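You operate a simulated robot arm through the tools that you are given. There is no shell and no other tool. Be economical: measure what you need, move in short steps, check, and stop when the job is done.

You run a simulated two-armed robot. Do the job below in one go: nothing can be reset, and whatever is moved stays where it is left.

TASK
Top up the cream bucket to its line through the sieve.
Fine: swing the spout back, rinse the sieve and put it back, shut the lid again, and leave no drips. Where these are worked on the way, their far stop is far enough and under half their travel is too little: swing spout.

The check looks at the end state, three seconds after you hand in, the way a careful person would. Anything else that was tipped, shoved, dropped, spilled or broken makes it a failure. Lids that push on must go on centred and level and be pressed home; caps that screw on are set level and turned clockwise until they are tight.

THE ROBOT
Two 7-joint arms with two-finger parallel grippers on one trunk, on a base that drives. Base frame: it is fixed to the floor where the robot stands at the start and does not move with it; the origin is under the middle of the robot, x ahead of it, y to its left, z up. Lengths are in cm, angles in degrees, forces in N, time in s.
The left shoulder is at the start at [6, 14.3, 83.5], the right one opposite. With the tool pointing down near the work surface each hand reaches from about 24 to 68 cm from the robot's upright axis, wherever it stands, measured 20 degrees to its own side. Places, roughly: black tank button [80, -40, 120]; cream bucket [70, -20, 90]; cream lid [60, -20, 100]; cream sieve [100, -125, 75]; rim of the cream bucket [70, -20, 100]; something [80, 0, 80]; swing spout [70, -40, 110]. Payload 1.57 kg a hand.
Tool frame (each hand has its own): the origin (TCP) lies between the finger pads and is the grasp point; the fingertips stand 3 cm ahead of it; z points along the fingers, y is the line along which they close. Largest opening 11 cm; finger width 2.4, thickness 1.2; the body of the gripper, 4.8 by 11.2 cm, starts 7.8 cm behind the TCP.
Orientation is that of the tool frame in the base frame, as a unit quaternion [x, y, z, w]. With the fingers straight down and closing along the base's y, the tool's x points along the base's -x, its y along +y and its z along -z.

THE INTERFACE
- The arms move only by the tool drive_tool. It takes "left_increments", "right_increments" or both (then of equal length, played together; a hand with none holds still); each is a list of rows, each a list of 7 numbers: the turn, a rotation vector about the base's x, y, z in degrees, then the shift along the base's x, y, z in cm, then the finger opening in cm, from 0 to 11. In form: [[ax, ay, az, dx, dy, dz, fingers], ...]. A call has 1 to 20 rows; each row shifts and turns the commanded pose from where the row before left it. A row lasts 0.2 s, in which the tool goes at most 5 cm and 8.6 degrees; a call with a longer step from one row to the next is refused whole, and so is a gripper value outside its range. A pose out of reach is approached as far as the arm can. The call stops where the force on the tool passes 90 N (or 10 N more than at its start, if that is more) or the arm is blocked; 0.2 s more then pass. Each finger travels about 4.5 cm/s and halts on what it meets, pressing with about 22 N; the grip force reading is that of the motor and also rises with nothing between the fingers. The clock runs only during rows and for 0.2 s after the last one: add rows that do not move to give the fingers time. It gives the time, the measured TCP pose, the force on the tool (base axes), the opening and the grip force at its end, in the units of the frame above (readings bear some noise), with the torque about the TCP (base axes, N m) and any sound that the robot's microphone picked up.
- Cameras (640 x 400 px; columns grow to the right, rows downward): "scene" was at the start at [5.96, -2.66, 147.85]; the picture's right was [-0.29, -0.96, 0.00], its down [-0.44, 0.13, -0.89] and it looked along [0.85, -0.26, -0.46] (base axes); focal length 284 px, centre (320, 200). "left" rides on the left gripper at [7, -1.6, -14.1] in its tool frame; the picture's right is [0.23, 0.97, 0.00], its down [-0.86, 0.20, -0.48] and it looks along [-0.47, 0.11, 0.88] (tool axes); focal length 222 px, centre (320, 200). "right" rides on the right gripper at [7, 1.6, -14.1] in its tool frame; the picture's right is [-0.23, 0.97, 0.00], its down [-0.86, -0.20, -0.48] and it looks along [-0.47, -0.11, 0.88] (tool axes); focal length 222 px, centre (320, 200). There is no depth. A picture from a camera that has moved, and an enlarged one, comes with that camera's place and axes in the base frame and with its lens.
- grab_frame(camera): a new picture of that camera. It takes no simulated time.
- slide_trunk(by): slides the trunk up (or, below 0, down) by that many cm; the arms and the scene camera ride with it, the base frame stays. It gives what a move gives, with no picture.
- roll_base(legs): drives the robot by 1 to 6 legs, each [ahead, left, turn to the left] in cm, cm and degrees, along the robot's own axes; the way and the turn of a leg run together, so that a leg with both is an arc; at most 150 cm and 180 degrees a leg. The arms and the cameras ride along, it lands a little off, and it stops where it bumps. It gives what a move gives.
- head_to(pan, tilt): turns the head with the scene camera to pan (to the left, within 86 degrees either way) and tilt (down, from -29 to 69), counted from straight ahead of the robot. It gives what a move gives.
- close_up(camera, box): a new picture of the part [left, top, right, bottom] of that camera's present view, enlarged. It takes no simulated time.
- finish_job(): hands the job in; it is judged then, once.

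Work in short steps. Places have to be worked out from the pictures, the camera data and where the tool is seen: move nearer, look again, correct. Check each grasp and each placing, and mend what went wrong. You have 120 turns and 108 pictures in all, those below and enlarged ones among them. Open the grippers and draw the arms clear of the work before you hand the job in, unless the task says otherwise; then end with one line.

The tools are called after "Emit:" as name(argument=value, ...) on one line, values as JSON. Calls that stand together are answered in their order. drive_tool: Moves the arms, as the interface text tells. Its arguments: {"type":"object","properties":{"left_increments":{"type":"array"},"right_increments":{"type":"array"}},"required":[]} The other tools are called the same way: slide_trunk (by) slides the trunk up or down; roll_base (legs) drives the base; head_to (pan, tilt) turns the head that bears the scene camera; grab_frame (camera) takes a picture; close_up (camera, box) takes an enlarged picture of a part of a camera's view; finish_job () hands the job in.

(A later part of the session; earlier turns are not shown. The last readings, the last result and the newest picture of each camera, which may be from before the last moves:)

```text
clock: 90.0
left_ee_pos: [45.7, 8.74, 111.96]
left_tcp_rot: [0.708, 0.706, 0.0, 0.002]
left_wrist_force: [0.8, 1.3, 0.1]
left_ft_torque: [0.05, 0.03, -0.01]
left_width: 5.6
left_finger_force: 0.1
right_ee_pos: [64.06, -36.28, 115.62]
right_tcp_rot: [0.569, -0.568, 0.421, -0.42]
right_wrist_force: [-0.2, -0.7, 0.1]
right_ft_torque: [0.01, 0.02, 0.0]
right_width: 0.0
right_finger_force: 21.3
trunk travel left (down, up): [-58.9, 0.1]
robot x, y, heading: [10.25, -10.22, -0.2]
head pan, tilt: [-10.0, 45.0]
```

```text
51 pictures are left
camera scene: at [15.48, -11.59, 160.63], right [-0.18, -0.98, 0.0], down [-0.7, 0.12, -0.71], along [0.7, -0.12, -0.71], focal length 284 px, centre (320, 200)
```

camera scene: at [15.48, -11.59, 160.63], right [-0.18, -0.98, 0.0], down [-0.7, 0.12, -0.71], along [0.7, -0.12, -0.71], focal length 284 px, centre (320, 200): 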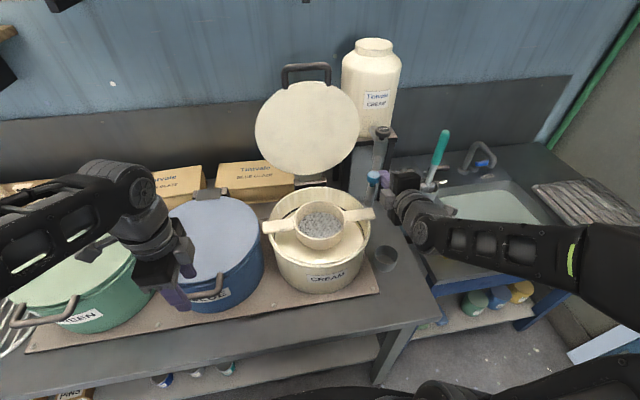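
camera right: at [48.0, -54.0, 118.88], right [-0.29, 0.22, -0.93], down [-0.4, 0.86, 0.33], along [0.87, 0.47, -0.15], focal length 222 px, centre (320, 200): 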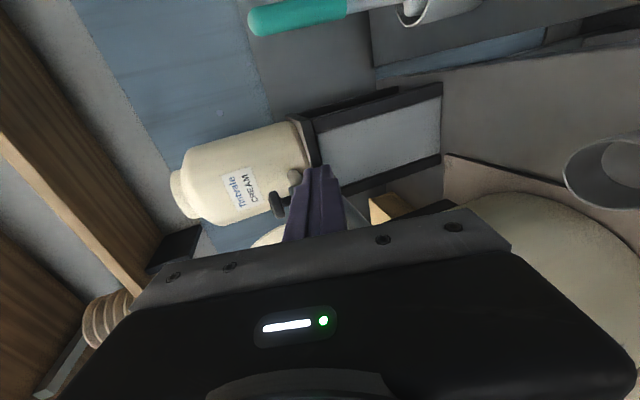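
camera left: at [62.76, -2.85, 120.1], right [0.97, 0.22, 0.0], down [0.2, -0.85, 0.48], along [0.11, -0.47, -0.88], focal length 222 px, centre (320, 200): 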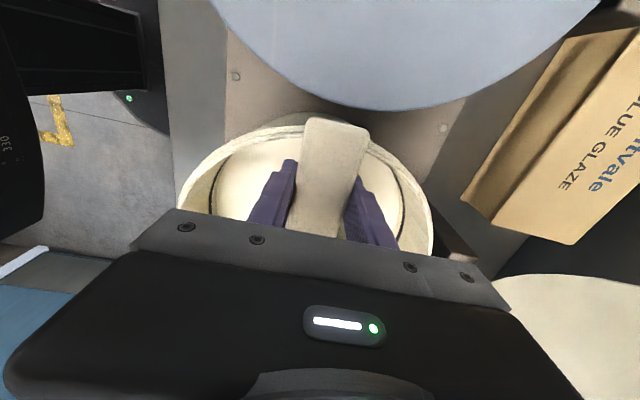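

The spout is moving. I continue pushing along the arc.

Emit:
drive_tool(right_increments=[[0, 0, 0, 0.7, 1.1, 0, 0], [0, 0, 0, 0.7, 1.1, 0, 0], [0, 0, 0, 0.8, 1.0, 0, 0], [0, 0, 0, 0.9, 1.0, 0, 0], [0, 0, 0, 1.0, 0.9, 0, 0], [0, 0, 0, 1.0, 0.8, 0, 0], [0, 0, 0, 0, 0, 0, 0]])

Emit:
close_up(camera="scene", box=[240, 90, 460, 290])

```text
clock: 91.6
left_ee_pos: [45.72, 8.8, 111.97]
left_tcp_rot: [0.708, 0.706, 0.0, 0.001]
left_wrist_force: [0.5, -0.8, -0.2]
left_ft_torque: [0.0, 0.02, -0.01]
left_width: 5.61
left_finger_force: 0.2
right_ee_pos: [69.01, -30.42, 115.64]
right_tcp_rot: [0.57, -0.567, 0.421, -0.42]
right_wrist_force: [-0.6, 0.3, 0.4]
right_ft_torque: [0.01, 0.0, 0.02]
right_width: 0.02
right_finger_force: 20.8
trunk travel left (down, up): [-58.9, 0.1]
robot x, y, heading: [10.49, -10.14, -0.3]
head pan, tilt: [-10.0, 45.0]
```

```text
2.00 times, centred on (350, 190) of scene
camera zoom: at [15.48, -11.59, 160.63], right [-0.18, -0.98, 0.0], down [-0.7, 0.12, -0.71], along [0.7, -0.12, -0.71], focal length 569 px, centre (260, 220)
```

zoom: 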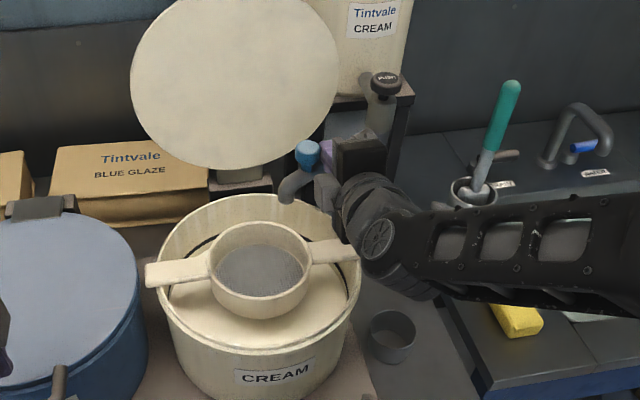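

The tip is now about (67.7,−24.1), over the sieve (centre ≈ (65.5,−20.3)). I nudge a bit more to feel for the stop.

Emit:
drive_tool(right_increments=[[0, 0, 0, 0.5, 0.4, 0, 0], [0, 0, 0, 0.5, 0.4, 0, 0], [0, 0, 0, 0, 0, 0, 0]])

Emit:
close_up(camera="scene", box=[240, 90, 460, 290])

```text
clock: 92.4
left_ee_pos: [45.68, 8.44, 112.06]
left_tcp_rot: [0.709, 0.706, -0.001, 0.001]
left_wrist_force: [-0.2, 0.0, 0.4]
left_ft_torque: [-0.01, -0.02, -0.02]
left_width: 5.61
left_finger_force: 0.1
right_ee_pos: [70.09, -30.2, 115.71]
right_tcp_rot: [-0.566, 0.57, -0.422, 0.419]
right_wrist_force: [-2.8, -18.4, 0.0]
right_ft_torque: [-0.02, 0.17, 0.06]
right_width: 0.01
right_finger_force: 21.2
trunk travel left (down, up): [-58.9, 0.1]
robot x, y, heading: [10.2, -10.35, -0.0]
head pan, tilt: [-10.0, 45.0]
```

```text
2.00 times, centred on (350, 190) of scene
camera zoom: at [15.46, -11.93, 160.62], right [-0.18, -0.98, 0.0], down [-0.7, 0.13, -0.71], along [0.7, -0.12, -0.71], focal length 569 px, centre (260, 220)
```

zoom: 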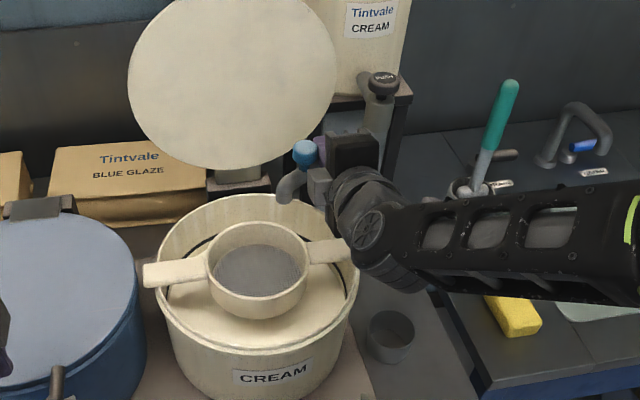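

The stop is reached (18 N). I withdraw from the knob, rise, pitch the tool to ~40° down and line up behind the black button.

Emit:
drive_tool(right_increments=[[0, 0, 0, -1, -3, 0, 0], [0, 0, 0, -3, -3, 0, 0], [0, 0, 0, -4, -2, 0, 0], [0, 0, 0, -2, 0, 3.5, 0], [0, 8, 0, 0, 0, 4, 0], [0, 8, 0, 2, -1, 4, 0], [0, 8, 0, 3, -1, 2, 0], [0, 0, 0, 3, 0, 0, 0]])

Emit:
grab_frame(camera="right")

Emit:
close_up(camera="scene", box=[240, 90, 460, 290])

```text
clock: 94.2
left_ee_pos: [45.73, 8.65, 111.91]
left_tcp_rot: [0.708, 0.706, -0.001, 0.003]
left_wrist_force: [0.6, -0.3, -0.2]
left_ft_torque: [-0.01, 0.0, -0.03]
left_width: 5.59
left_finger_force: 0.0
right_ee_pos: [68.39, -39.66, 129.35]
right_tcp_rot: [0.644, -0.644, 0.293, -0.292]
right_wrist_force: [0.5, 0.4, 0.1]
right_ft_torque: [0.01, 0.02, -0.01]
right_width: 0.0
right_finger_force: 22.0
right hand out of reach, approached as far as the arm can: row 4
trunk travel left (down, up): [-58.9, 0.1]
robot x, y, heading: [10.07, -10.09, -0.2]
head pan, tilt: [-10.0, 45.0]
```

```text
48 pictures are left
camera right: at [56.64, -46.73, 137.44], right [-0.64, 0.23, -0.73], down [-0.23, 0.86, 0.46], along [0.73, 0.46, -0.5], focal length 222 px, centre (320, 200)
```

right: 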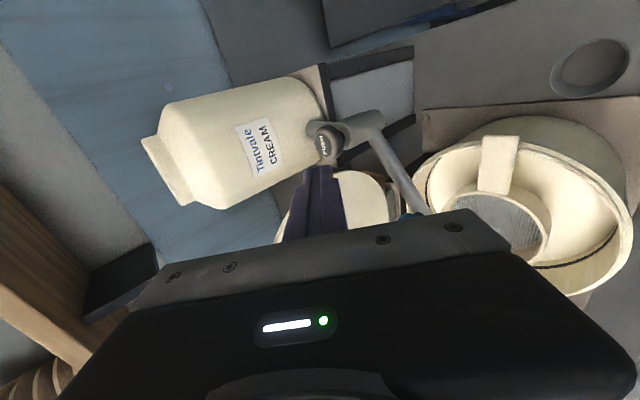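

```text
2.00 times, centred on (350, 190) of scene
camera zoom: at [15.57, -11.61, 160.62], right [-0.18, -0.98, 0.0], down [-0.7, 0.12, -0.71], along [0.7, -0.12, -0.71], focal length 569 px, centre (260, 220)
```

zoom: 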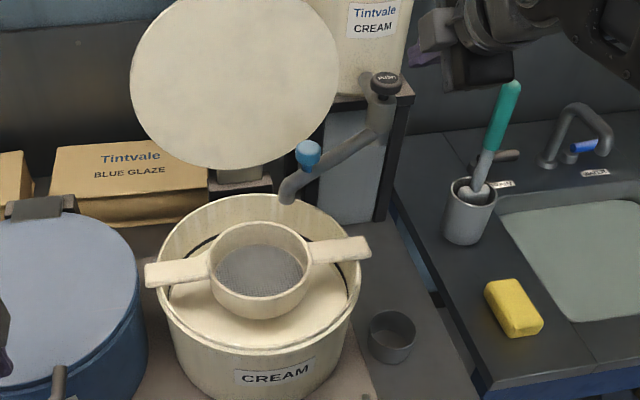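

The button is near (77.8,−39.9,120.3). I move the fingertips just above it.

Emit:
drive_tool(right_increments=[[0, 0, 0, 3, -0.1, -0.5, 0], [0, 0, 0, 3, -0.1, -1.5, 0], [0, 0, 0, 1.9, 0, -2, 0], [0, 0, 0, 0, 0, 0, 0]])

Emit:
grab_frame(camera="right")

Emit:
close_up(camera="scene", box=[320, 90, 460, 200])

```text
clock: 95.2
left_ee_pos: [45.64, 8.77, 111.91]
left_tcp_rot: [0.708, 0.706, 0.0, 0.002]
left_wrist_force: [0.0, -0.8, 0.0]
left_ft_torque: [0.04, -0.02, 0.01]
left_width: 5.6
left_finger_force: 0.0
right_ee_pos: [76.24, -40.12, 125.33]
right_tcp_rot: [0.644, -0.643, 0.293, -0.293]
right_wrist_force: [0.2, 0.4, 0.4]
right_ft_torque: [0.0, 0.01, -0.02]
right_width: 0.01
right_finger_force: 21.1
trunk travel left (down, up): [-58.9, 0.1]
robot x, y, heading: [10.27, -10.14, -0.1]
head pan, tilt: [-10.0, 45.0]
```

```text
46 pictures are left
camera right: at [64.46, -47.03, 133.42], right [-0.64, 0.23, -0.74], down [-0.23, 0.86, 0.46], along [0.73, 0.46, -0.49], focal length 222 px, centre (320, 200)
```

right: 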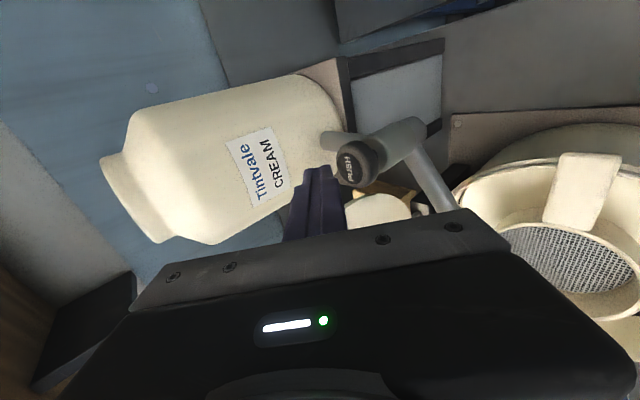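

```text
3.64 times, centred on (390, 145) of scene
camera zoom: at [15.43, -11.57, 160.63], right [-0.18, -0.98, 0.0], down [-0.7, 0.12, -0.71], along [0.7, -0.12, -0.71], focal length 1034 px, centre (66, 400)
```

zoom: 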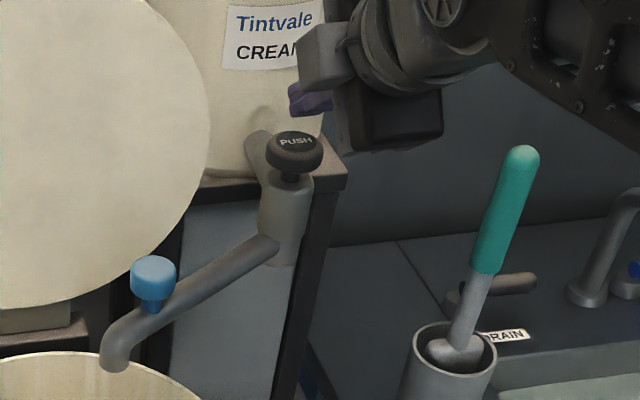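

Lined up over the button within a few mm, ~2 cm above. I descend slowly to contact.

Emit:
drive_tool(right_increments=[[0, 0, 0, 0, 0, -0.8, 0], [0, 0, 0, 0, 0, -0.7, 0], [0, 0, 0, 0, 0, -0.5, 0]])

Emit:
grab_frame(camera="right")

```text
clock: 96.0
left_ee_pos: [45.64, 8.77, 112.06]
left_tcp_rot: [0.709, 0.705, -0.001, 0.002]
left_wrist_force: [-0.3, -0.6, 0.3]
left_ft_torque: [0.03, 0.02, 0.04]
left_width: 5.59
left_finger_force: 0.1
right_ee_pos: [76.33, -39.92, 123.3]
right_tcp_rot: [0.644, -0.642, 0.295, -0.293]
right_wrist_force: [-0.1, 0.7, 0.8]
right_ft_torque: [-0.02, -0.03, -0.01]
right_width: 0.0
right_finger_force: 21.3
trunk travel left (down, up): [-58.9, 0.1]
robot x, y, heading: [10.4, -9.77, -0.4]
head pan, tilt: [-10.0, 45.0]
```

```text
44 pictures are left
camera right: at [64.47, -47.0, 131.44], right [-0.64, 0.23, -0.74], down [-0.23, 0.86, 0.46], along [0.73, 0.47, -0.5], focal length 222 px, centre (320, 200)
```

right: 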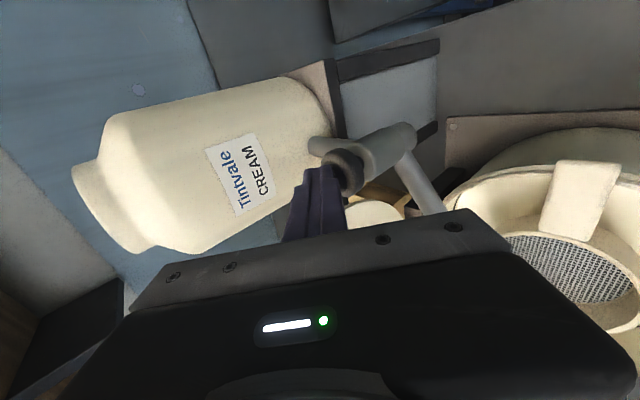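

The tips are at the button face. I press 0.6 cm down briefly and look at force and outflow.

Emit:
drive_tool(right_increments=[[0, 0, 0, 0, 0, -0.4, 0], [0, 0, 0, 0, 0, -0.4, 0]])

Emit:
close_up(camera="scene", box=[250, 100, 420, 280])

```text
clock: 96.6
left_ee_pos: [45.69, 8.8, 112.0]
left_tcp_rot: [0.709, 0.705, 0.0, 0.001]
left_wrist_force: [0.4, 0.2, 0.4]
left_ft_torque: [-0.02, -0.02, 0.0]
left_width: 5.58
left_finger_force: 0.1
right_ee_pos: [76.23, -39.9, 122.67]
right_tcp_rot: [0.644, -0.643, 0.294, -0.293]
right_wrist_force: [1.2, -0.3, 3.3]
right_ft_torque: [0.01, -0.07, -0.02]
right_width: 0.0
right_finger_force: 21.4
trunk travel left (down, up): [-58.9, 0.1]
robot x, y, heading: [10.54, -10.03, -0.1]
head pan, tilt: [-10.0, 45.0]
```

```text
2.22 times, centred on (335, 190) of scene
camera zoom: at [15.47, -11.57, 160.63], right [-0.18, -0.98, 0.0], down [-0.7, 0.12, -0.71], along [0.7, -0.12, -0.71], focal length 632 px, centre (287, 222)
```

zoom: 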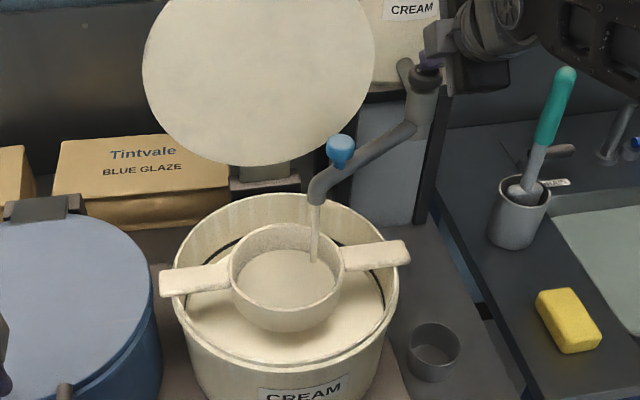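

Paint flows into the sieve. I hold for a second and look at the level.

Emit:
drive_tool(right_increments=[[0, 0, 0, 0, 0, 0, 0], [0, 0, 0, 0, 0, 0, 0], [0, 0, 0, 0, 0, 0, 0], [0, 0, 0, 0, 0, 0, 0]])

Emit:
close_up(camera="scene", box=[280, 180, 380, 270])

```text
clock: 97.6
left_ee_pos: [45.71, 8.84, 112.04]
left_tcp_rot: [0.708, 0.706, -0.001, 0.002]
left_wrist_force: [0.0, -0.1, 0.2]
left_ft_torque: [-0.01, -0.02, 0.01]
left_width: 5.6
left_finger_force: 0.1
right_ee_pos: [76.15, -40.0, 122.52]
right_tcp_rot: [0.644, -0.643, 0.293, -0.292]
right_wrist_force: [0.8, -1.4, 6.0]
right_ft_torque: [0.0, -0.09, 0.01]
right_width: 0.0
right_finger_force: 21.2
trunk travel left (down, up): [-58.9, 0.1]
robot x, y, heading: [10.28, -10.02, -0.4]
head pan, tilt: [-10.0, 45.0]
```

```text
4.44 times, centred on (330, 225) of scene
camera zoom: at [15.46, -11.56, 160.63], right [-0.18, -0.98, 0.0], down [-0.7, 0.12, -0.71], along [0.7, -0.12, -0.71], focal length 1263 px, centre (276, 89)
```

zoom: 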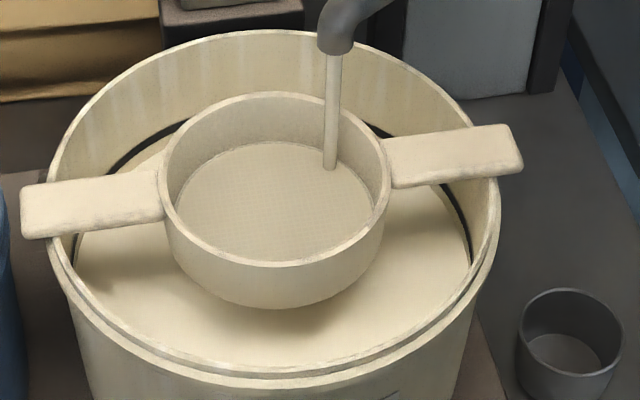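

I enlarge the visible part of the inner wall to compare paint and line.

Emit:
close_up(camera="scene", box=[355, 200, 395, 245])

Emit:
close_up(camera="scene", box=[285, 195, 325, 245])

```text
8.89 times, centred on (375, 222) of scene
camera zoom: at [15.46, -11.56, 160.63], right [-0.18, -0.98, 0.0], down [-0.7, 0.12, -0.71], along [0.7, -0.12, -0.71], focal length 2527 px, centre (-169, 0)
```

zoom: 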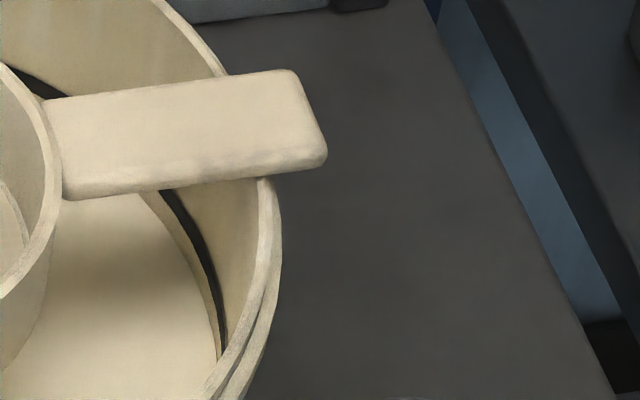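

```text
8.00 times, centred on (305, 220) of scene
camera zoom: at [15.46, -11.56, 160.63], right [-0.18, -0.98, 0.0], down [-0.7, 0.12, -0.71], along [0.7, -0.12, -0.71], focal length 2274 px, centre (440, 40)
```

zoom: 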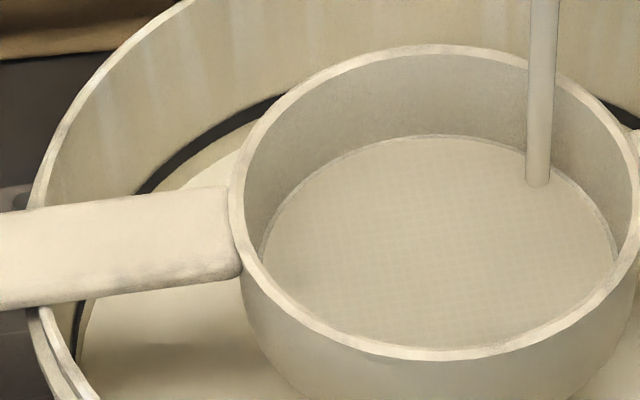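

The paint is ~1–1.5 cm below the line. I hold two more seconds to get the rate.

Emit:
drive_tool(right_increments=[[0, 0, 0, 0, 0, 0, 0], [0, 0, 0, 0, 0, 0, 0], [0, 0, 0, 0, 0, 0, 0], [0, 0, 0, 0, 0, 0, 0], [0, 0, 0, 0, 0, 0, 0], [0, 0, 0, 0, 0, 0, 0], [0, 0, 0, 0, 0, 0, 0], [0, 0, 0, 0, 0, 0, 0], [0, 0, 0, 0, 0, 0, 0]])

Emit:
close_up(camera="scene", box=[355, 200, 395, 245])

```text
clock: 99.6
left_ee_pos: [45.57, 8.75, 112.07]
left_tcp_rot: [0.708, 0.706, 0.0, 0.002]
left_wrist_force: [-1.0, -1.1, 1.6]
left_ft_torque: [0.02, 0.0, 0.01]
left_width: 5.61
left_finger_force: 0.1
right_ee_pos: [76.25, -39.97, 122.57]
right_tcp_rot: [0.644, -0.643, 0.294, -0.293]
right_wrist_force: [0.9, 0.0, 5.8]
right_ft_torque: [0.02, -0.14, -0.03]
right_width: 0.0
right_finger_force: 21.1
trunk travel left (down, up): [-58.9, 0.1]
robot x, y, heading: [10.3, -10.26, -0.1]
head pan, tilt: [-10.0, 45.0]
```

```text
8.89 times, centred on (375, 222) of scene
camera zoom: at [15.45, -11.55, 160.63], right [-0.18, -0.98, 0.0], down [-0.7, 0.12, -0.71], along [0.7, -0.12, -0.71], focal length 2527 px, centre (-169, 0)
```

zoom: 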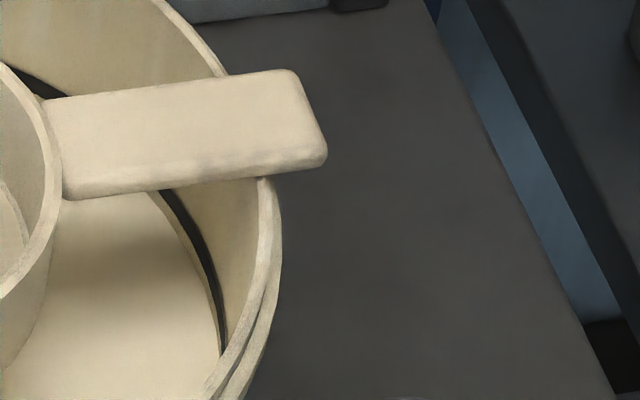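

The gap halved in 2 s. I hold about 1.6 s more and look again.

Emit:
drive_tool(right_increments=[[0, 0, 0, 0, 0, 0, 0], [0, 0, 0, 0, 0, 0, 0], [0, 0, 0, 0, 0, 0, 0], [0, 0, 0, 0, 0, 0, 0], [0, 0, 0, 0, 0, 0, 0], [0, 0, 0, 0, 0, 0, 0], [0, 0, 0, 0, 0, 0, 0]])

Emit:
close_up(camera="scene", box=[355, 200, 395, 245])

```text
clock: 101.2
left_ee_pos: [45.68, 8.8, 112.05]
left_tcp_rot: [0.709, 0.706, 0.0, 0.001]
left_wrist_force: [-0.7, -0.4, 0.1]
left_ft_torque: [-0.02, 0.01, 0.04]
left_width: 5.61
left_finger_force: 0.0
right_ee_pos: [76.2, -40.0, 122.54]
right_tcp_rot: [0.644, -0.643, 0.294, -0.292]
right_wrist_force: [0.3, 0.0, 5.0]
right_ft_torque: [-0.02, -0.09, -0.01]
right_width: 0.0
right_finger_force: 21.6
trunk travel left (down, up): [-58.9, 0.1]
robot x, y, heading: [10.37, -9.91, -0.3]
head pan, tilt: [-10.0, 45.0]
```

```text
8.89 times, centred on (375, 222) of scene
camera zoom: at [15.45, -11.55, 160.63], right [-0.18, -0.98, 0.0], down [-0.7, 0.12, -0.71], along [0.7, -0.12, -0.71], focal length 2527 px, centre (-169, 0)
```

zoom: 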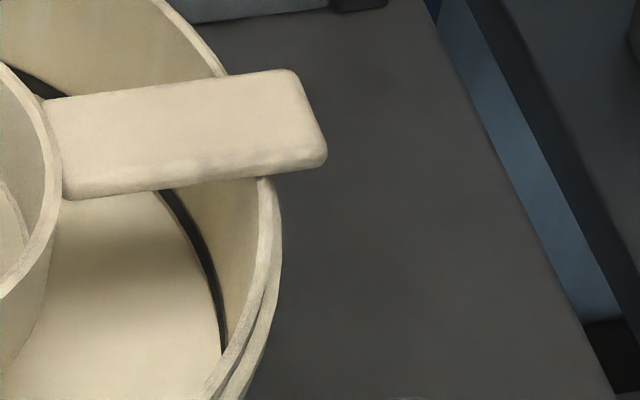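

The paint just reaches the lower edge of the line. A moment more, then I release the button by rising.

Emit:
drive_tool(right_increments=[[0, 0, 0, 0, 0, 0, 0], [0, 0, 0, 0, 0, 0, 0], [0, 0, 0, 0, 0, 0.8, 0], [0, 0, 0, -0.2, 0, 1.2, 0]])

Emit:
close_up(camera="scene", box=[355, 200, 395, 245])

Emit:
close_up(camera="scene", box=[280, 160, 400, 270])

```text
clock: 102.2
left_ee_pos: [45.65, 8.68, 111.94]
left_tcp_rot: [0.708, 0.706, -0.001, 0.002]
left_wrist_force: [-1.1, 0.6, 0.3]
left_ft_torque: [-0.01, 0.0, -0.02]
left_width: 5.61
left_finger_force: 0.1
right_ee_pos: [75.94, -40.0, 124.42]
right_tcp_rot: [0.644, -0.644, 0.292, -0.292]
right_wrist_force: [0.5, -0.9, -0.8]
right_ft_torque: [-0.05, 0.02, 0.0]
right_width: 0.0
right_finger_force: 21.1
trunk travel left (down, up): [-58.9, 0.1]
robot x, y, heading: [10.28, -9.9, -0.3]
head pan, tilt: [-10.0, 45.0]
```

```text
8.89 times, centred on (375, 222) of scene
camera zoom: at [15.47, -11.57, 160.62], right [-0.18, -0.98, 0.0], down [-0.7, 0.12, -0.71], along [0.7, -0.12, -0.71], focal length 2527 px, centre (-169, 0)
```

zoom: 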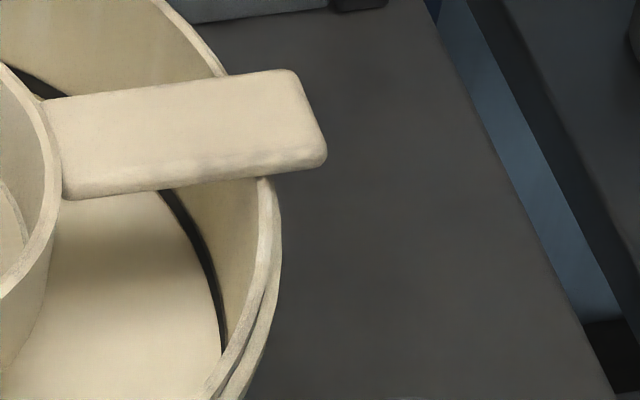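

```text
3.64 times, centred on (340, 215) of scene
camera zoom: at [15.47, -11.57, 160.62], right [-0.18, -0.98, 0.0], down [-0.7, 0.12, -0.71], along [0.7, -0.12, -0.71], focal length 1034 px, centre (247, 146)
```

zoom: 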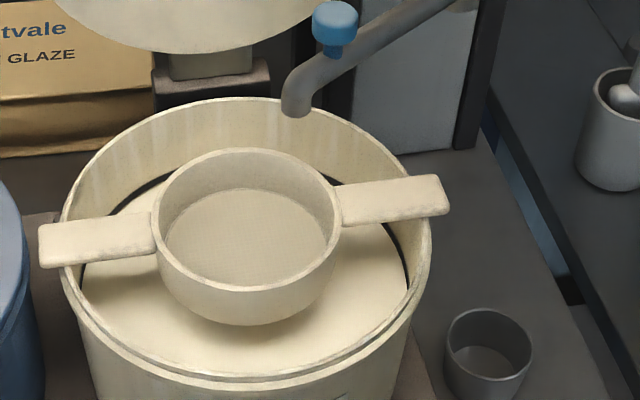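

Flow has stopped with the paint at the lower part of the line. I wait a second for the sieve to drain, then look closely at the line.

Emit:
drive_tool(right_increments=[[0, 0, 0, 0, 0, 0, 0], [0, 0, 0, 0, 0, 0, 0], [0, 0, 0, 0, 0, 0, 0], [0, 0, 0, 0, 0, 0, 0], [0, 0, 0, 0, 0, 0, 0]])

Emit:
close_up(camera="scene", box=[363, 219, 373, 229])

```text
clock: 103.4
left_ee_pos: [45.71, 8.79, 111.91]
left_tcp_rot: [0.708, 0.706, -0.001, 0.001]
left_wrist_force: [0.3, 0.9, 0.1]
left_ft_torque: [-0.01, 0.0, -0.02]
left_width: 5.64
left_finger_force: 0.0
right_ee_pos: [76.0, -39.95, 124.46]
right_tcp_rot: [0.644, -0.643, 0.294, -0.293]
right_wrist_force: [-1.0, 0.2, -0.1]
right_ft_torque: [0.0, 0.0, -0.01]
right_width: 0.0
right_finger_force: 21.2
trunk travel left (down, up): [-58.9, 0.1]
robot x, y, heading: [10.23, -9.98, -0.3]
head pan, tilt: [-10.0, 45.0]
```

```text
16.00 times, centred on (368, 224) of scene
camera zoom: at [15.5, -11.58, 160.63], right [-0.18, -0.98, 0.0], down [-0.7, 0.12, -0.71], along [0.7, -0.12, -0.71], focal length 4548 px, centre (-448, -184)
```

zoom: 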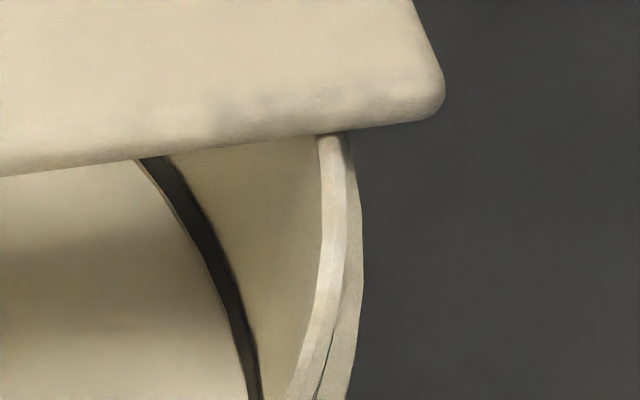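

There is still a sliver of wall below the line. By the measured rate about 2 s more brings it to mid-line, so I press again briefly.

Emit:
drive_tool(right_increments=[[0, 0, 0, 0.1, 0, -1.0, 0], [0, 0, 0, 0.1, 0, -0.9, 0], [0, 0, 0, 0, 0, 0, 0], [0, 0, 0, 0, 0, 0, 0], [0, 0, 0, 0, 0, 0, 0], [0, 0, 0, 0, 0, 0, 0], [0, 0, 0, 0, 0, 0, 0], [0, 0, 0, 0, 0, 0, 0], [0, 0, 0, 0, 0, 0, 0], [0, 0, 0, 0, 0, 1.0, 0], [0, 0, 0, 0, 0, 1.0, 0], [0, 0, 0, 0, 0, 0, 0], [0, 0, 0, 0, 0, 0, 0], [0, 0, 0, 0, 0, 0, 0]])

Emit:
close_up(camera="scene", box=[363, 219, 373, 229])

```text
clock: 106.4
left_ee_pos: [45.72, 8.76, 111.98]
left_tcp_rot: [0.708, 0.706, -0.001, 0.002]
left_wrist_force: [0.0, 0.0, 0.6]
left_ft_torque: [-0.02, 0.03, 0.01]
left_width: 5.59
left_finger_force: 0.1
right_ee_pos: [76.17, -39.93, 124.69]
right_tcp_rot: [0.644, -0.643, 0.294, -0.292]
right_wrist_force: [0.0, -0.8, -0.1]
right_ft_torque: [0.0, -0.01, 0.0]
right_width: 0.0
right_finger_force: 21.1
trunk travel left (down, up): [-58.9, 0.1]
robot x, y, heading: [10.31, -10.38, -0.5]
head pan, tilt: [-10.0, 45.0]
```

```text
16.00 times, centred on (368, 224) of scene
camera zoom: at [15.51, -11.59, 160.63], right [-0.18, -0.98, 0.0], down [-0.7, 0.12, -0.71], along [0.7, -0.12, -0.71], focal length 4548 px, centre (-448, -184)
```

zoom: 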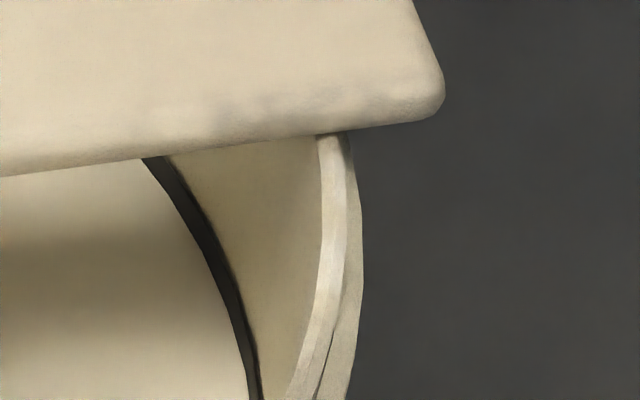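

The paint now just touches the line. One more short press should bring it to about the middle of the mark.

Emit:
drive_tool(right_increments=[[0, 0, 0, 0, 0, -1.1, 0], [0, 0, 0, 0, 0, -1.0, 0], [0, 0, 0, 0, 0, 0, 0], [0, 0, 0, 0, 0, 0, 0], [0, 0, 0, 0, 0, 0, 0], [0, 0, 0, 0, 0, 0, 0], [0, 0, 0, 0, 0, 0, 0], [0, 0, 0, 0, 0, 0, 0], [0, 0, 0, 0, 0, 1.2, 0], [0, 0, 0, 0, 0, 1.2, 0], [0, 0, 0, -2, 0, 2, 0], [0, 0, 0, -3, 0, 2, 0], [0, 0, 0, -3, 0, 1, 0], [0, 0, 0, 0, 0, 0, 0], [0, 0, 0, 0, 0, 0, 0]])

Emit:
close_up(camera="scene", box=[363, 219, 373, 229])

Emit:
close_up(camera="scene", box=[270, 130, 430, 290])

```text
clock: 109.6
left_ee_pos: [45.64, 8.74, 112.04]
left_tcp_rot: [0.708, 0.706, -0.001, 0.002]
left_wrist_force: [-1.0, 0.2, -0.5]
left_ft_torque: [-0.01, -0.03, 0.03]
left_width: 5.61
left_finger_force: 0.0
right_ee_pos: [68.12, -39.99, 130.04]
right_tcp_rot: [0.643, -0.643, 0.294, -0.294]
right_wrist_force: [0.1, 0.7, -1.1]
right_ft_torque: [0.02, -0.01, -0.02]
right_width: 0.0
right_finger_force: 22.0
trunk travel left (down, up): [-58.9, 0.1]
robot x, y, heading: [9.98, -10.32, -0.1]
head pan, tilt: [-10.0, 45.0]
```

```text
16.00 times, centred on (368, 224) of scene
camera zoom: at [15.45, -11.58, 160.63], right [-0.18, -0.98, 0.0], down [-0.7, 0.12, -0.71], along [0.7, -0.12, -0.71], focal length 4548 px, centre (-448, -184)
```

zoom: 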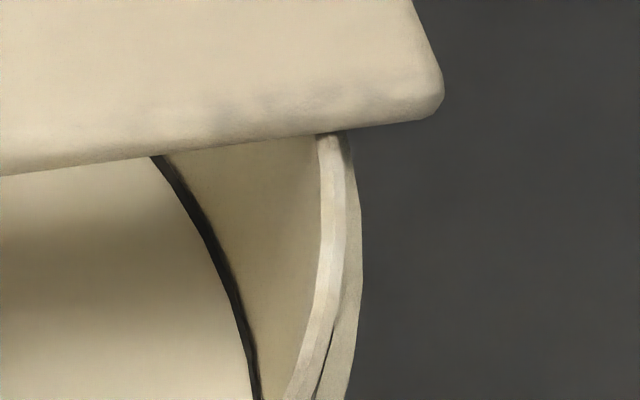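

```text
2.50 times, centred on (350, 210) of scene
camera zoom: at [15.45, -11.58, 160.63], right [-0.18, -0.98, 0.0], down [-0.7, 0.12, -0.71], along [0.7, -0.12, -0.71], focal length 711 px, centre (245, 175)
```

zoom: 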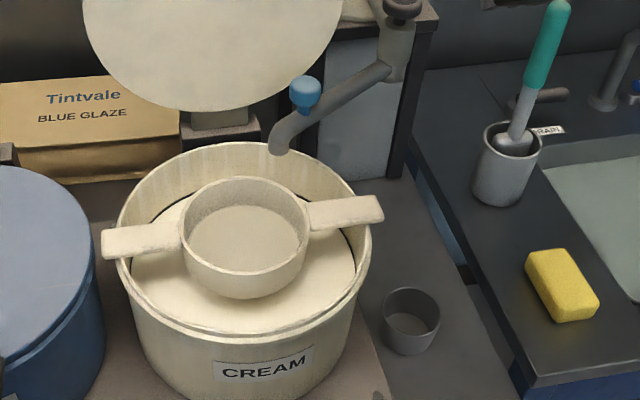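

The paint is at mid-line and the spout no longer runs. Now I bring the closed fingers around to the +y side of the knob to swing the spout back.

Emit:
drive_tool(right_increments=[[0, -8, 0, -3, 3, 0, 0], [0, -8, 0, -3, 4, 0, 0], [0, -8, 0, -2, 4, 0, 0], [0, 0, 0, 0, 4, 0, 0], [0, 0, 0, 0, 4, -3, 0], [0, 0, 0, 0, 0, -4, 0], [0, 0, 0, 0, 0, -4, 0], [0, 0, 0, 0, 0, -3.3, 0], [0, 0, 0, 3, -0.5, 0, 0], [0, 0, 0, 3, -0.5, 0, 0], [0, 0, 0, 2.5, 0, 0, 0], [0, 0, 0, 0, 0, 0, 0]])

Emit:
close_up(camera="scene", box=[260, 90, 440, 270])

```text
clock: 111.3
left_ee_pos: [45.7, 8.74, 112.09]
left_tcp_rot: [0.708, 0.706, -0.001, 0.003]
left_wrist_force: [0.3, 0.2, 0.2]
left_ft_torque: [0.03, 0.0, -0.03]
left_width: 5.62
left_finger_force: 0.0
right_ee_pos: [57.78, -12.36, 119.17]
right_tcp_rot: [0.592, -0.547, 0.313, -0.502]
right_wrist_force: [0.4, 0.7, 0.0]
right_ft_torque: [0.02, -0.01, -0.01]
right_width: 0.03
right_finger_force: 20.9
right hand out of reach, approached as far as the arm can: row 8
trunk travel left (down, up): [-58.9, 0.1]
robot x, y, heading: [10.37, -10.24, 0.1]
head pan, tilt: [-10.0, 45.0]
stopped in row 8 (right hand): the arm was blocked; the commanded pose is now the measured one
```

```text
2.22 times, centred on (350, 180) of scene
camera zoom: at [15.52, -11.54, 160.63], right [-0.18, -0.98, 0.0], down [-0.7, 0.12, -0.71], along [0.7, -0.12, -0.71], focal length 632 px, centre (253, 244)
```

zoom: 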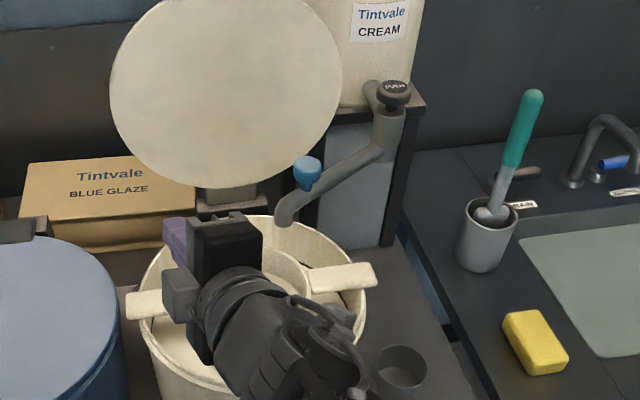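

The right wrist again ran into its limit near the body (no contact made). I restore a 35° pitch and move forward to the +y side of the knob.

Emit:
drive_tool(right_increments=[[-4, 5.4, -3.5, 2, -2.5, 1.5, 0], [-4, 5.4, -3.5, 2, -2.5, 1.5, 0], [-4, 5.4, -3.5, 2, -2.5, 1.5, 0], [0, 0, 0, 1.7, -0.7, -2.4, 0], [0, 0, 0, 1.7, -0.7, -2.4, 0], [0, 0, 0, 1.6, -0.7, -2.4, 0], [0, 0, 0, 0, 0, 0, 0]])

Emit:
close_up(camera="scene", box=[260, 90, 440, 270])

```text
clock: 112.9
left_ee_pos: [45.62, 8.68, 112.17]
left_tcp_rot: [0.708, 0.706, -0.001, 0.002]
left_wrist_force: [-0.7, 0.3, -0.2]
left_ft_torque: [0.04, -0.04, 0.02]
left_width: 5.6
left_finger_force: 0.1
right_ee_pos: [68.83, -22.1, 116.54]
right_tcp_rot: [-0.628, 0.628, -0.326, 0.325]
right_wrist_force: [0.5, 0.7, -0.3]
right_ft_torque: [-0.01, -0.01, -0.03]
right_width: 0.0
right_finger_force: 21.7
trunk travel left (down, up): [-58.9, 0.1]
robot x, y, heading: [10.15, -10.16, -0.0]
head pan, tilt: [-10.0, 45.0]
```

```text
2.22 times, centred on (350, 180) of scene
camera zoom: at [15.45, -11.61, 160.63], right [-0.18, -0.98, 0.0], down [-0.7, 0.12, -0.71], along [0.7, -0.12, -0.71], focal length 632 px, centre (253, 244)
```

zoom: 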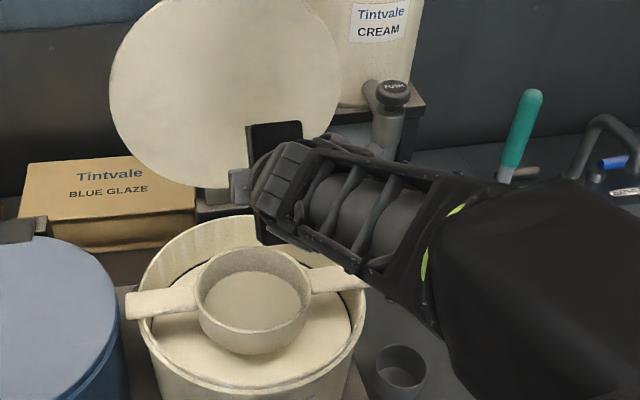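

In place. I sweep the knob back along its arc toward its rest stop over the cup.

Emit:
drive_tool(right_increments=[[0, 0, 0, 0.1, -1, 0, 0], [0, 0, 0, 0.1, -1.1, 0, 0], [0, 0, 0, -0.8, -0.7, 0, 0], [0, 0, 0, -0.8, -0.7, 0, 0], [0, 0, 0, -0.9, -0.9, 0, 0], [0, 0, 0, -0.9, -0.9, 0, 0], [0, 0, 0, -0.7, -1.0, 0, 0], [0, 0, 0, -0.7, -1.1, 0, 0], [0, 0, 0, -0.5, -1.1, 0, 0], [0, 0, 0, -0.5, -1.2, 0, 0], [0, 0, 0, -0.3, -1.2, 0, 0], [0, 0, 0, -0.3, -1.3, 0, 0], [0, 0, 0, -0.1, -1.3, 0, 0], [0, 0, 0, 0, -1.4, 0, 0], [0, 0, 0, 0, -0.5, 0, 0], [0, 0, 0, 0, 0, 0, 0]])

Emit:
grab_frame(camera="scene")

```text
clock: 116.3
left_ee_pos: [45.62, 9.07, 112.02]
left_tcp_rot: [0.708, 0.706, -0.001, 0.002]
left_wrist_force: [-0.2, -0.5, -0.6]
left_ft_torque: [0.04, -0.01, -0.01]
left_width: 5.58
left_finger_force: 0.0
right_ee_pos: [62.52, -36.97, 116.49]
right_tcp_rot: [0.629, -0.626, 0.326, -0.326]
right_wrist_force: [-1.7, 18.2, -4.0]
right_ft_torque: [0.17, 0.05, 0.04]
right_width: 0.0
right_finger_force: 21.5
trunk travel left (down, up): [-58.9, 0.1]
robot x, y, heading: [9.99, -10.17, -0.1]
head pan, tilt: [-10.0, 45.0]
```

```text
29 pictures are left
camera scene: at [15.51, -11.26, 160.62], right [-0.18, -0.98, 0.0], down [-0.7, 0.12, -0.71], along [0.7, -0.13, -0.71], focal length 284 px, centre (320, 200)
```

scene: 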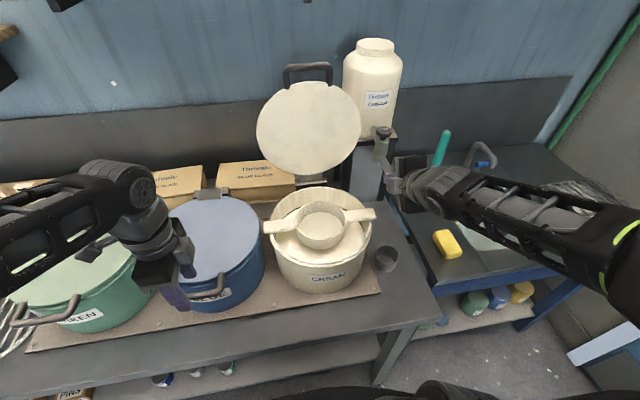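

The spout is back at its stop (18 N). I withdraw the right hand and bring the left hand down onto the sieve handle at the recorded pose.

Emit:
drive_tool(right_increments=[[0, 0, 0, 0, 1.5, 0.5, 0], [0, 0, 0, 0, 0, 4, 0], [0, 0, 0, 0, -1, 4, 0], [0, 0, 0, -2, -4, 2, 0], [0, 0, 0, -2, -4, 2, 0], [0, 0, 0, 0, -4, 0, 0], [0, 0, 0, 0, -4, 0, 0], [0, 0, 0, 0, 0, 0, 0]], left_increments=[[0, 0, 0, 3, -3, 0, 5.6], [0, 0, 0, 4, -3, 0, 5.6], [0, 0, 0, 4, -3, 0, 5.6], [0, 0, 0, 4, -3, 0, 5.6], [0, 0, 0, 4, -3, 0, 5.6], [0, 0, 0, 0, -4.25, -2, 5.6], [0, 0, 0, 0, 0, -3, 5.6], [0, 0, 0, 0, 0, -2, 5.6]])

Emit:
grab_frame(camera="left")

```text
clock: 118.1
left_ee_pos: [64.74, -10.53, 104.99]
left_tcp_rot: [0.708, 0.706, 0.0, 0.002]
left_wrist_force: [0.1, -1.1, -0.5]
left_ft_torque: [-0.01, 0.02, 0.0]
left_width: 5.6
left_finger_force: 0.1
right_ee_pos: [58.46, -53.04, 128.92]
right_tcp_rot: [-0.627, 0.628, -0.326, 0.325]
right_wrist_force: [0.3, -0.2, 0.0]
right_ft_torque: [-0.01, -0.01, 0.0]
right_width: 0.02
right_finger_force: 21.3
trunk travel left (down, up): [-58.9, 0.1]
robot x, y, heading: [10.6, -10.48, -0.1]
head pan, tilt: [-10.0, 45.0]
```

```text
28 pictures are left
camera left: at [63.03, -3.36, 119.06], right [0.97, 0.22, 0.0], down [0.2, -0.85, 0.48], along [0.11, -0.47, -0.88], focal length 222 px, centre (320, 200)
```

left: 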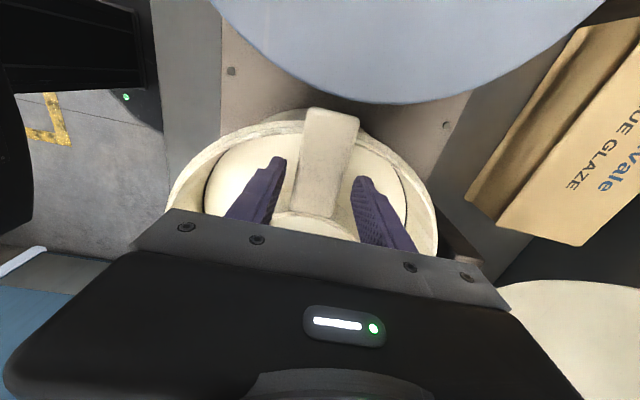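

Straddling the handle. Down 3.1, close, and lift gently above the bucket to drain there.

Emit:
drive_tool(left_increments=[[0, 0, 0, -0.1, 0.2, -1.6, 5.6], [0, 0, 0, 0, 0, -1.5, 5.6], [0, 0, 0, 0, 0, 0, 2], [0, 0, 0, 0, 0, 0, 2], [0, 0, 0, 0, 0, 0, 2], [0, 0, 0, 0, 0, 0, 2], [0, 0, 0, 0, 0, 0.5, 2], [0, 0, 0, 0, 0, 1, 2], [0, 0, 0, 0, 0, 1.5, 2], [0, 0, 0, 0, 0, 1.5, 2], [0, 0, 0, 0, 0, 1.5, 2], [0, 0, 0, 0, 0, 1.5, 2]])

Emit:
drive_tool(left_increments=[[0, 0, 0, 0, 0, 0, 2], [0, 0, 0, 0, 0, 0, 2], [0, 0, 0, 0, 0, 0, 2], [0, 0, 0, 0, 0, 0, 2], [0, 0, 0, 0, 0, 0, 2], [0, 0, 0, 0, 0, 0, 2], [0, 0, 0, 0, 0, 0, 2], [0, 0, 0, 0, 0, 0, 2], [0, 0, 0, 0, 0, 0, 2], [0, 0, 0, 0, 0, 0, 2], [0, 0, 0, 0, 0, 0, 2], [0, 0, 0, 0, 0, 0, 2], [0, 0, 0, 0, 0, 0, 2], [0, 0, 0, 0, 0, 0, 2], [0, 0, 0, 0, 0, 0, 2], [0, 0, 0, 0, 0, 0, 2]])

Emit:
close_up(camera="scene", box=[240, 130, 420, 310])

```text
clock: 120.7
left_ee_pos: [64.46, -10.35, 109.5]
left_tcp_rot: [0.708, 0.706, 0.0, 0.002]
left_wrist_force: [0.5, 0.3, -1.9]
left_ft_torque: [0.17, -0.01, 0.0]
left_width: 3.75
left_finger_force: 21.9
right_ee_pos: [58.4, -52.99, 129.01]
right_tcp_rot: [-0.628, 0.628, -0.326, 0.324]
right_wrist_force: [-0.1, -0.2, 0.4]
right_ft_torque: [-0.01, 0.02, -0.02]
right_width: 0.01
right_finger_force: 22.0
trunk travel left (down, up): [-58.9, 0.1]
robot x, y, heading: [10.09, -10.1, -0.3]
head pan, tilt: [-10.0, 45.0]
```

```text
clock: 124.1
left_ee_pos: [64.63, -10.41, 109.33]
left_tcp_rot: [0.708, 0.706, -0.001, 0.002]
left_wrist_force: [0.0, -0.5, -2.3]
left_ft_torque: [0.19, 0.0, -0.03]
left_width: 3.75
left_finger_force: 22.3
right_ee_pos: [58.53, -53.1, 128.83]
right_tcp_rot: [-0.628, 0.628, -0.327, 0.324]
right_wrist_force: [0.7, 0.1, -1.1]
right_ft_torque: [0.0, -0.03, -0.02]
right_width: 0.01
right_finger_force: 21.9
trunk travel left (down, up): [-58.9, 0.1]
robot x, y, heading: [10.37, -10.15, -0.7]
head pan, tilt: [-10.0, 45.0]
```

```text
2.22 times, centred on (330, 220) of scene
camera zoom: at [15.52, -11.6, 160.63], right [-0.18, -0.98, 0.0], down [-0.7, 0.12, -0.71], along [0.7, -0.12, -0.71], focal length 632 px, centre (298, 156)
```

zoom: 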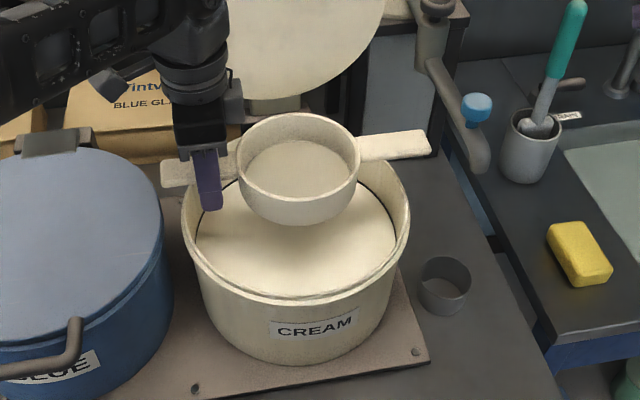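

The sieve is coated; I wait longer above the bucket so it finishes dripping there.

Emit:
drive_tool(left_increments=[[0, 0, 0, 0, 0, 0, 2], [0, 0, 0, 0, 0, 0, 2], [0, 0, 0, 0, 0, 0, 2], [0, 0, 0, 0, 0, 0, 2], [0, 0, 0, 0, 0, 0, 2], [0, 0, 0, 0, 0, 0, 2], [0, 0, 0, 0, 0, 0, 2], [0, 0, 0, 0, 0, 0, 2], [0, 0, 0, 0, 0, 0, 2], [0, 0, 0, 0, 0, 0, 2], [0, 0, 0, 0, 0, 0, 2], [0, 0, 0, 0, 0, 0, 2], [0, 0, 0, 0, 0, 0, 2], [0, 0, 0, 0, 0, 0, 2], [0, 0, 0, 0, 0, 0, 2], [0, 0, 0, 0, 0, 0, 2], [0, 0, 0, 0, 0, 0, 2], [0, 0, 0, 0, 0, 0, 2], [0, 0, 0, 0, 0, 0, 2], [0, 0, 0, 0, 0, 0, 2]])

Emit:
drive_tool(left_increments=[[0, 0, 0, 0, 0, 0, 2], [0, 0, 0, 0, 0, 0, 2], [0, 0, 0, 0, 0, 0, 2], [0, 0, 0, 0, 0, 0, 2], [0, 0, 0, 0, 0, 0, 2], [0, 0, 0, 0, 0, 0, 2], [0, 0, 0, 0, 0, 0, 2], [0, 0, 0, 0, 0, 0, 2], [0, 0, 0, 0, 0, 0, 2], [0, 0, 0, 0, 0, 0, 2], [0, 0, 0, 0, 0, 0, 2], [0, 0, 0, 0, 0, 0, 2], [0, 0, 0, 0, 0, 0, 2], [0, 0, 0, 0, 0, 0, 2], [0, 0, 0, 0, 0, 0, 2], [0, 0, 0, 0, 0, 0, 2], [0, 0, 0, 0, 0, 0, 2], [0, 0, 0, 0, 0, 0, 2], [0, 0, 0, 0, 0, 0, 2], [0, 0, 0, 0, 0, 0, 2]])

Emit:
close_up(camera="scene", box=[270, 150, 370, 250])

```text
clock: 128.3
left_ee_pos: [64.54, -10.35, 109.5]
left_tcp_rot: [0.708, 0.706, 0.0, 0.002]
left_wrist_force: [-0.2, -0.2, -1.4]
left_ft_torque: [0.17, 0.03, 0.0]
left_width: 3.76
left_finger_force: 22.0
right_ee_pos: [58.55, -52.87, 128.91]
right_tcp_rot: [-0.627, 0.628, -0.326, 0.325]
right_wrist_force: [0.1, 0.5, -0.1]
right_ft_torque: [0.01, 0.0, 0.01]
right_width: 0.02
right_finger_force: 21.2
trunk travel left (down, up): [-58.9, 0.1]
robot x, y, heading: [10.42, -10.33, -0.1]
head pan, tilt: [-10.0, 45.0]
```

```text
clock: 132.5
left_ee_pos: [64.64, -10.34, 109.42]
left_tcp_rot: [0.708, 0.706, 0.0, 0.002]
left_wrist_force: [-0.6, 0.1, -1.3]
left_ft_torque: [0.14, 0.0, -0.01]
left_width: 3.76
left_finger_force: 21.8
right_ee_pos: [58.49, -53.21, 128.82]
right_tcp_rot: [-0.627, 0.628, -0.326, 0.324]
right_wrist_force: [0.6, -0.8, 0.0]
right_ft_torque: [0.02, -0.02, -0.04]
right_width: 0.01
right_finger_force: 21.2
trunk travel left (down, up): [-58.9, 0.1]
robot x, y, heading: [10.54, -10.16, -0.1]
head pan, tilt: [-10.0, 45.0]
```

```text
4.00 times, centred on (320, 200) of scene
camera zoom: at [15.52, -11.6, 160.63], right [-0.18, -0.98, 0.0], down [-0.7, 0.12, -0.71], along [0.7, -0.12, -0.71], focal length 1137 px, centre (320, 200)
```

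zoom: 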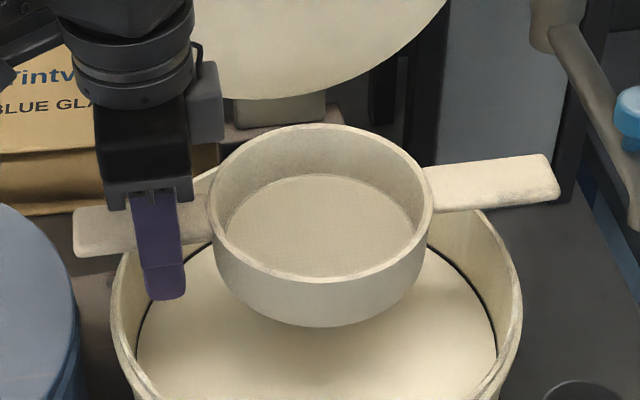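

No more drips. I retract the sieve and drive right to the sink.

Emit:
drive_tool(left_increments=[[0, 0, 0, -3, 0, 2, 2], [0, 0, 0, -3, 1, 2, 2], [0, 0, 0, -3, 2, 0, 2], [0, 0, 0, -3, 2, 0, 2], [0, 0, 0, -3, 2, 0, 2], [0, 0, 0, -3, 2, 0, 2]])

Emit:
roll_base(legs=[[0, -82, 0]])

Emit:
head_to(pan=-5, tilt=42)

Emit:
grab_frame(camera="scene")

```text
clock: 133.9
left_ee_pos: [46.42, -1.3, 113.32]
left_tcp_rot: [0.709, 0.705, 0.001, 0.003]
left_wrist_force: [-0.6, -0.6, -1.2]
left_ft_torque: [0.14, -0.04, 0.01]
left_width: 3.75
left_finger_force: 22.0
right_ee_pos: [58.38, -52.96, 128.95]
right_tcp_rot: [-0.627, 0.628, -0.327, 0.324]
right_wrist_force: [0.3, -0.3, -0.4]
right_ft_torque: [0.02, 0.01, -0.04]
right_width: 0.01
right_finger_force: 21.2
trunk travel left (down, up): [-58.9, 0.1]
robot x, y, heading: [10.37, -10.3, -0.2]
head pan, tilt: [-10.0, 45.0]
```

```text
clock: 138.2
left_ee_pos: [46.53, -81.99, 113.27]
left_tcp_rot: [0.706, 0.708, 0.0, 0.002]
left_wrist_force: [1.0, -0.2, -1.4]
left_ft_torque: [0.17, -0.01, 0.01]
left_width: 3.75
left_finger_force: 22.5
right_ee_pos: [59.04, -133.57, 128.94]
right_tcp_rot: [0.63, -0.625, 0.325, -0.327]
right_wrist_force: [0.9, -0.6, 0.5]
right_ft_torque: [-0.02, 0.01, 0.01]
right_width: 0.0
right_finger_force: 21.4
trunk travel left (down, up): [-58.9, 0.1]
robot x, y, heading: [10.76, -91.42, 0.3]
head pan, tilt: [-10.0, 45.0]
```

```text
clock: 138.9
left_ee_pos: [46.6, -81.91, 113.38]
left_tcp_rot: [0.706, 0.708, -0.001, 0.002]
left_wrist_force: [-0.1, 0.1, -1.9]
left_ft_torque: [0.13, 0.0, 0.0]
left_width: 3.74
left_finger_force: 21.7
right_ee_pos: [58.84, -133.51, 128.87]
right_tcp_rot: [0.63, -0.626, 0.325, -0.325]
right_wrist_force: [0.9, -0.4, 0.4]
right_ft_torque: [0.0, -0.01, -0.01]
right_width: 0.01
right_finger_force: 21.2
trunk travel left (down, up): [-58.9, 0.1]
robot x, y, heading: [10.23, -91.12, 0.3]
head pan, tilt: [-5.0, 42.0]
```

```text
25 pictures are left
camera scene: at [15.95, -91.7, 161.06], right [-0.08, -1.0, 0.0], down [-0.67, 0.05, -0.74], along [0.74, -0.06, -0.67], focal length 284 px, centre (320, 200)
```

scene: 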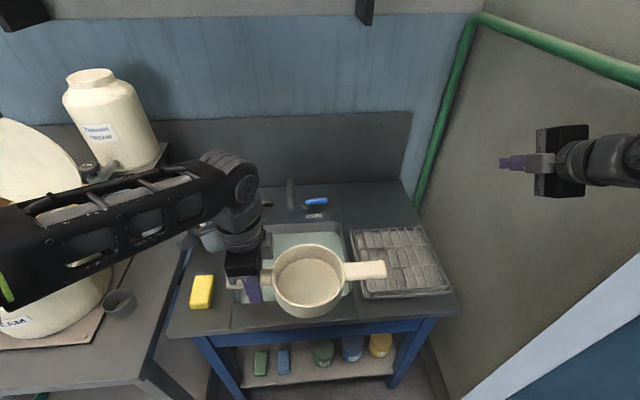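

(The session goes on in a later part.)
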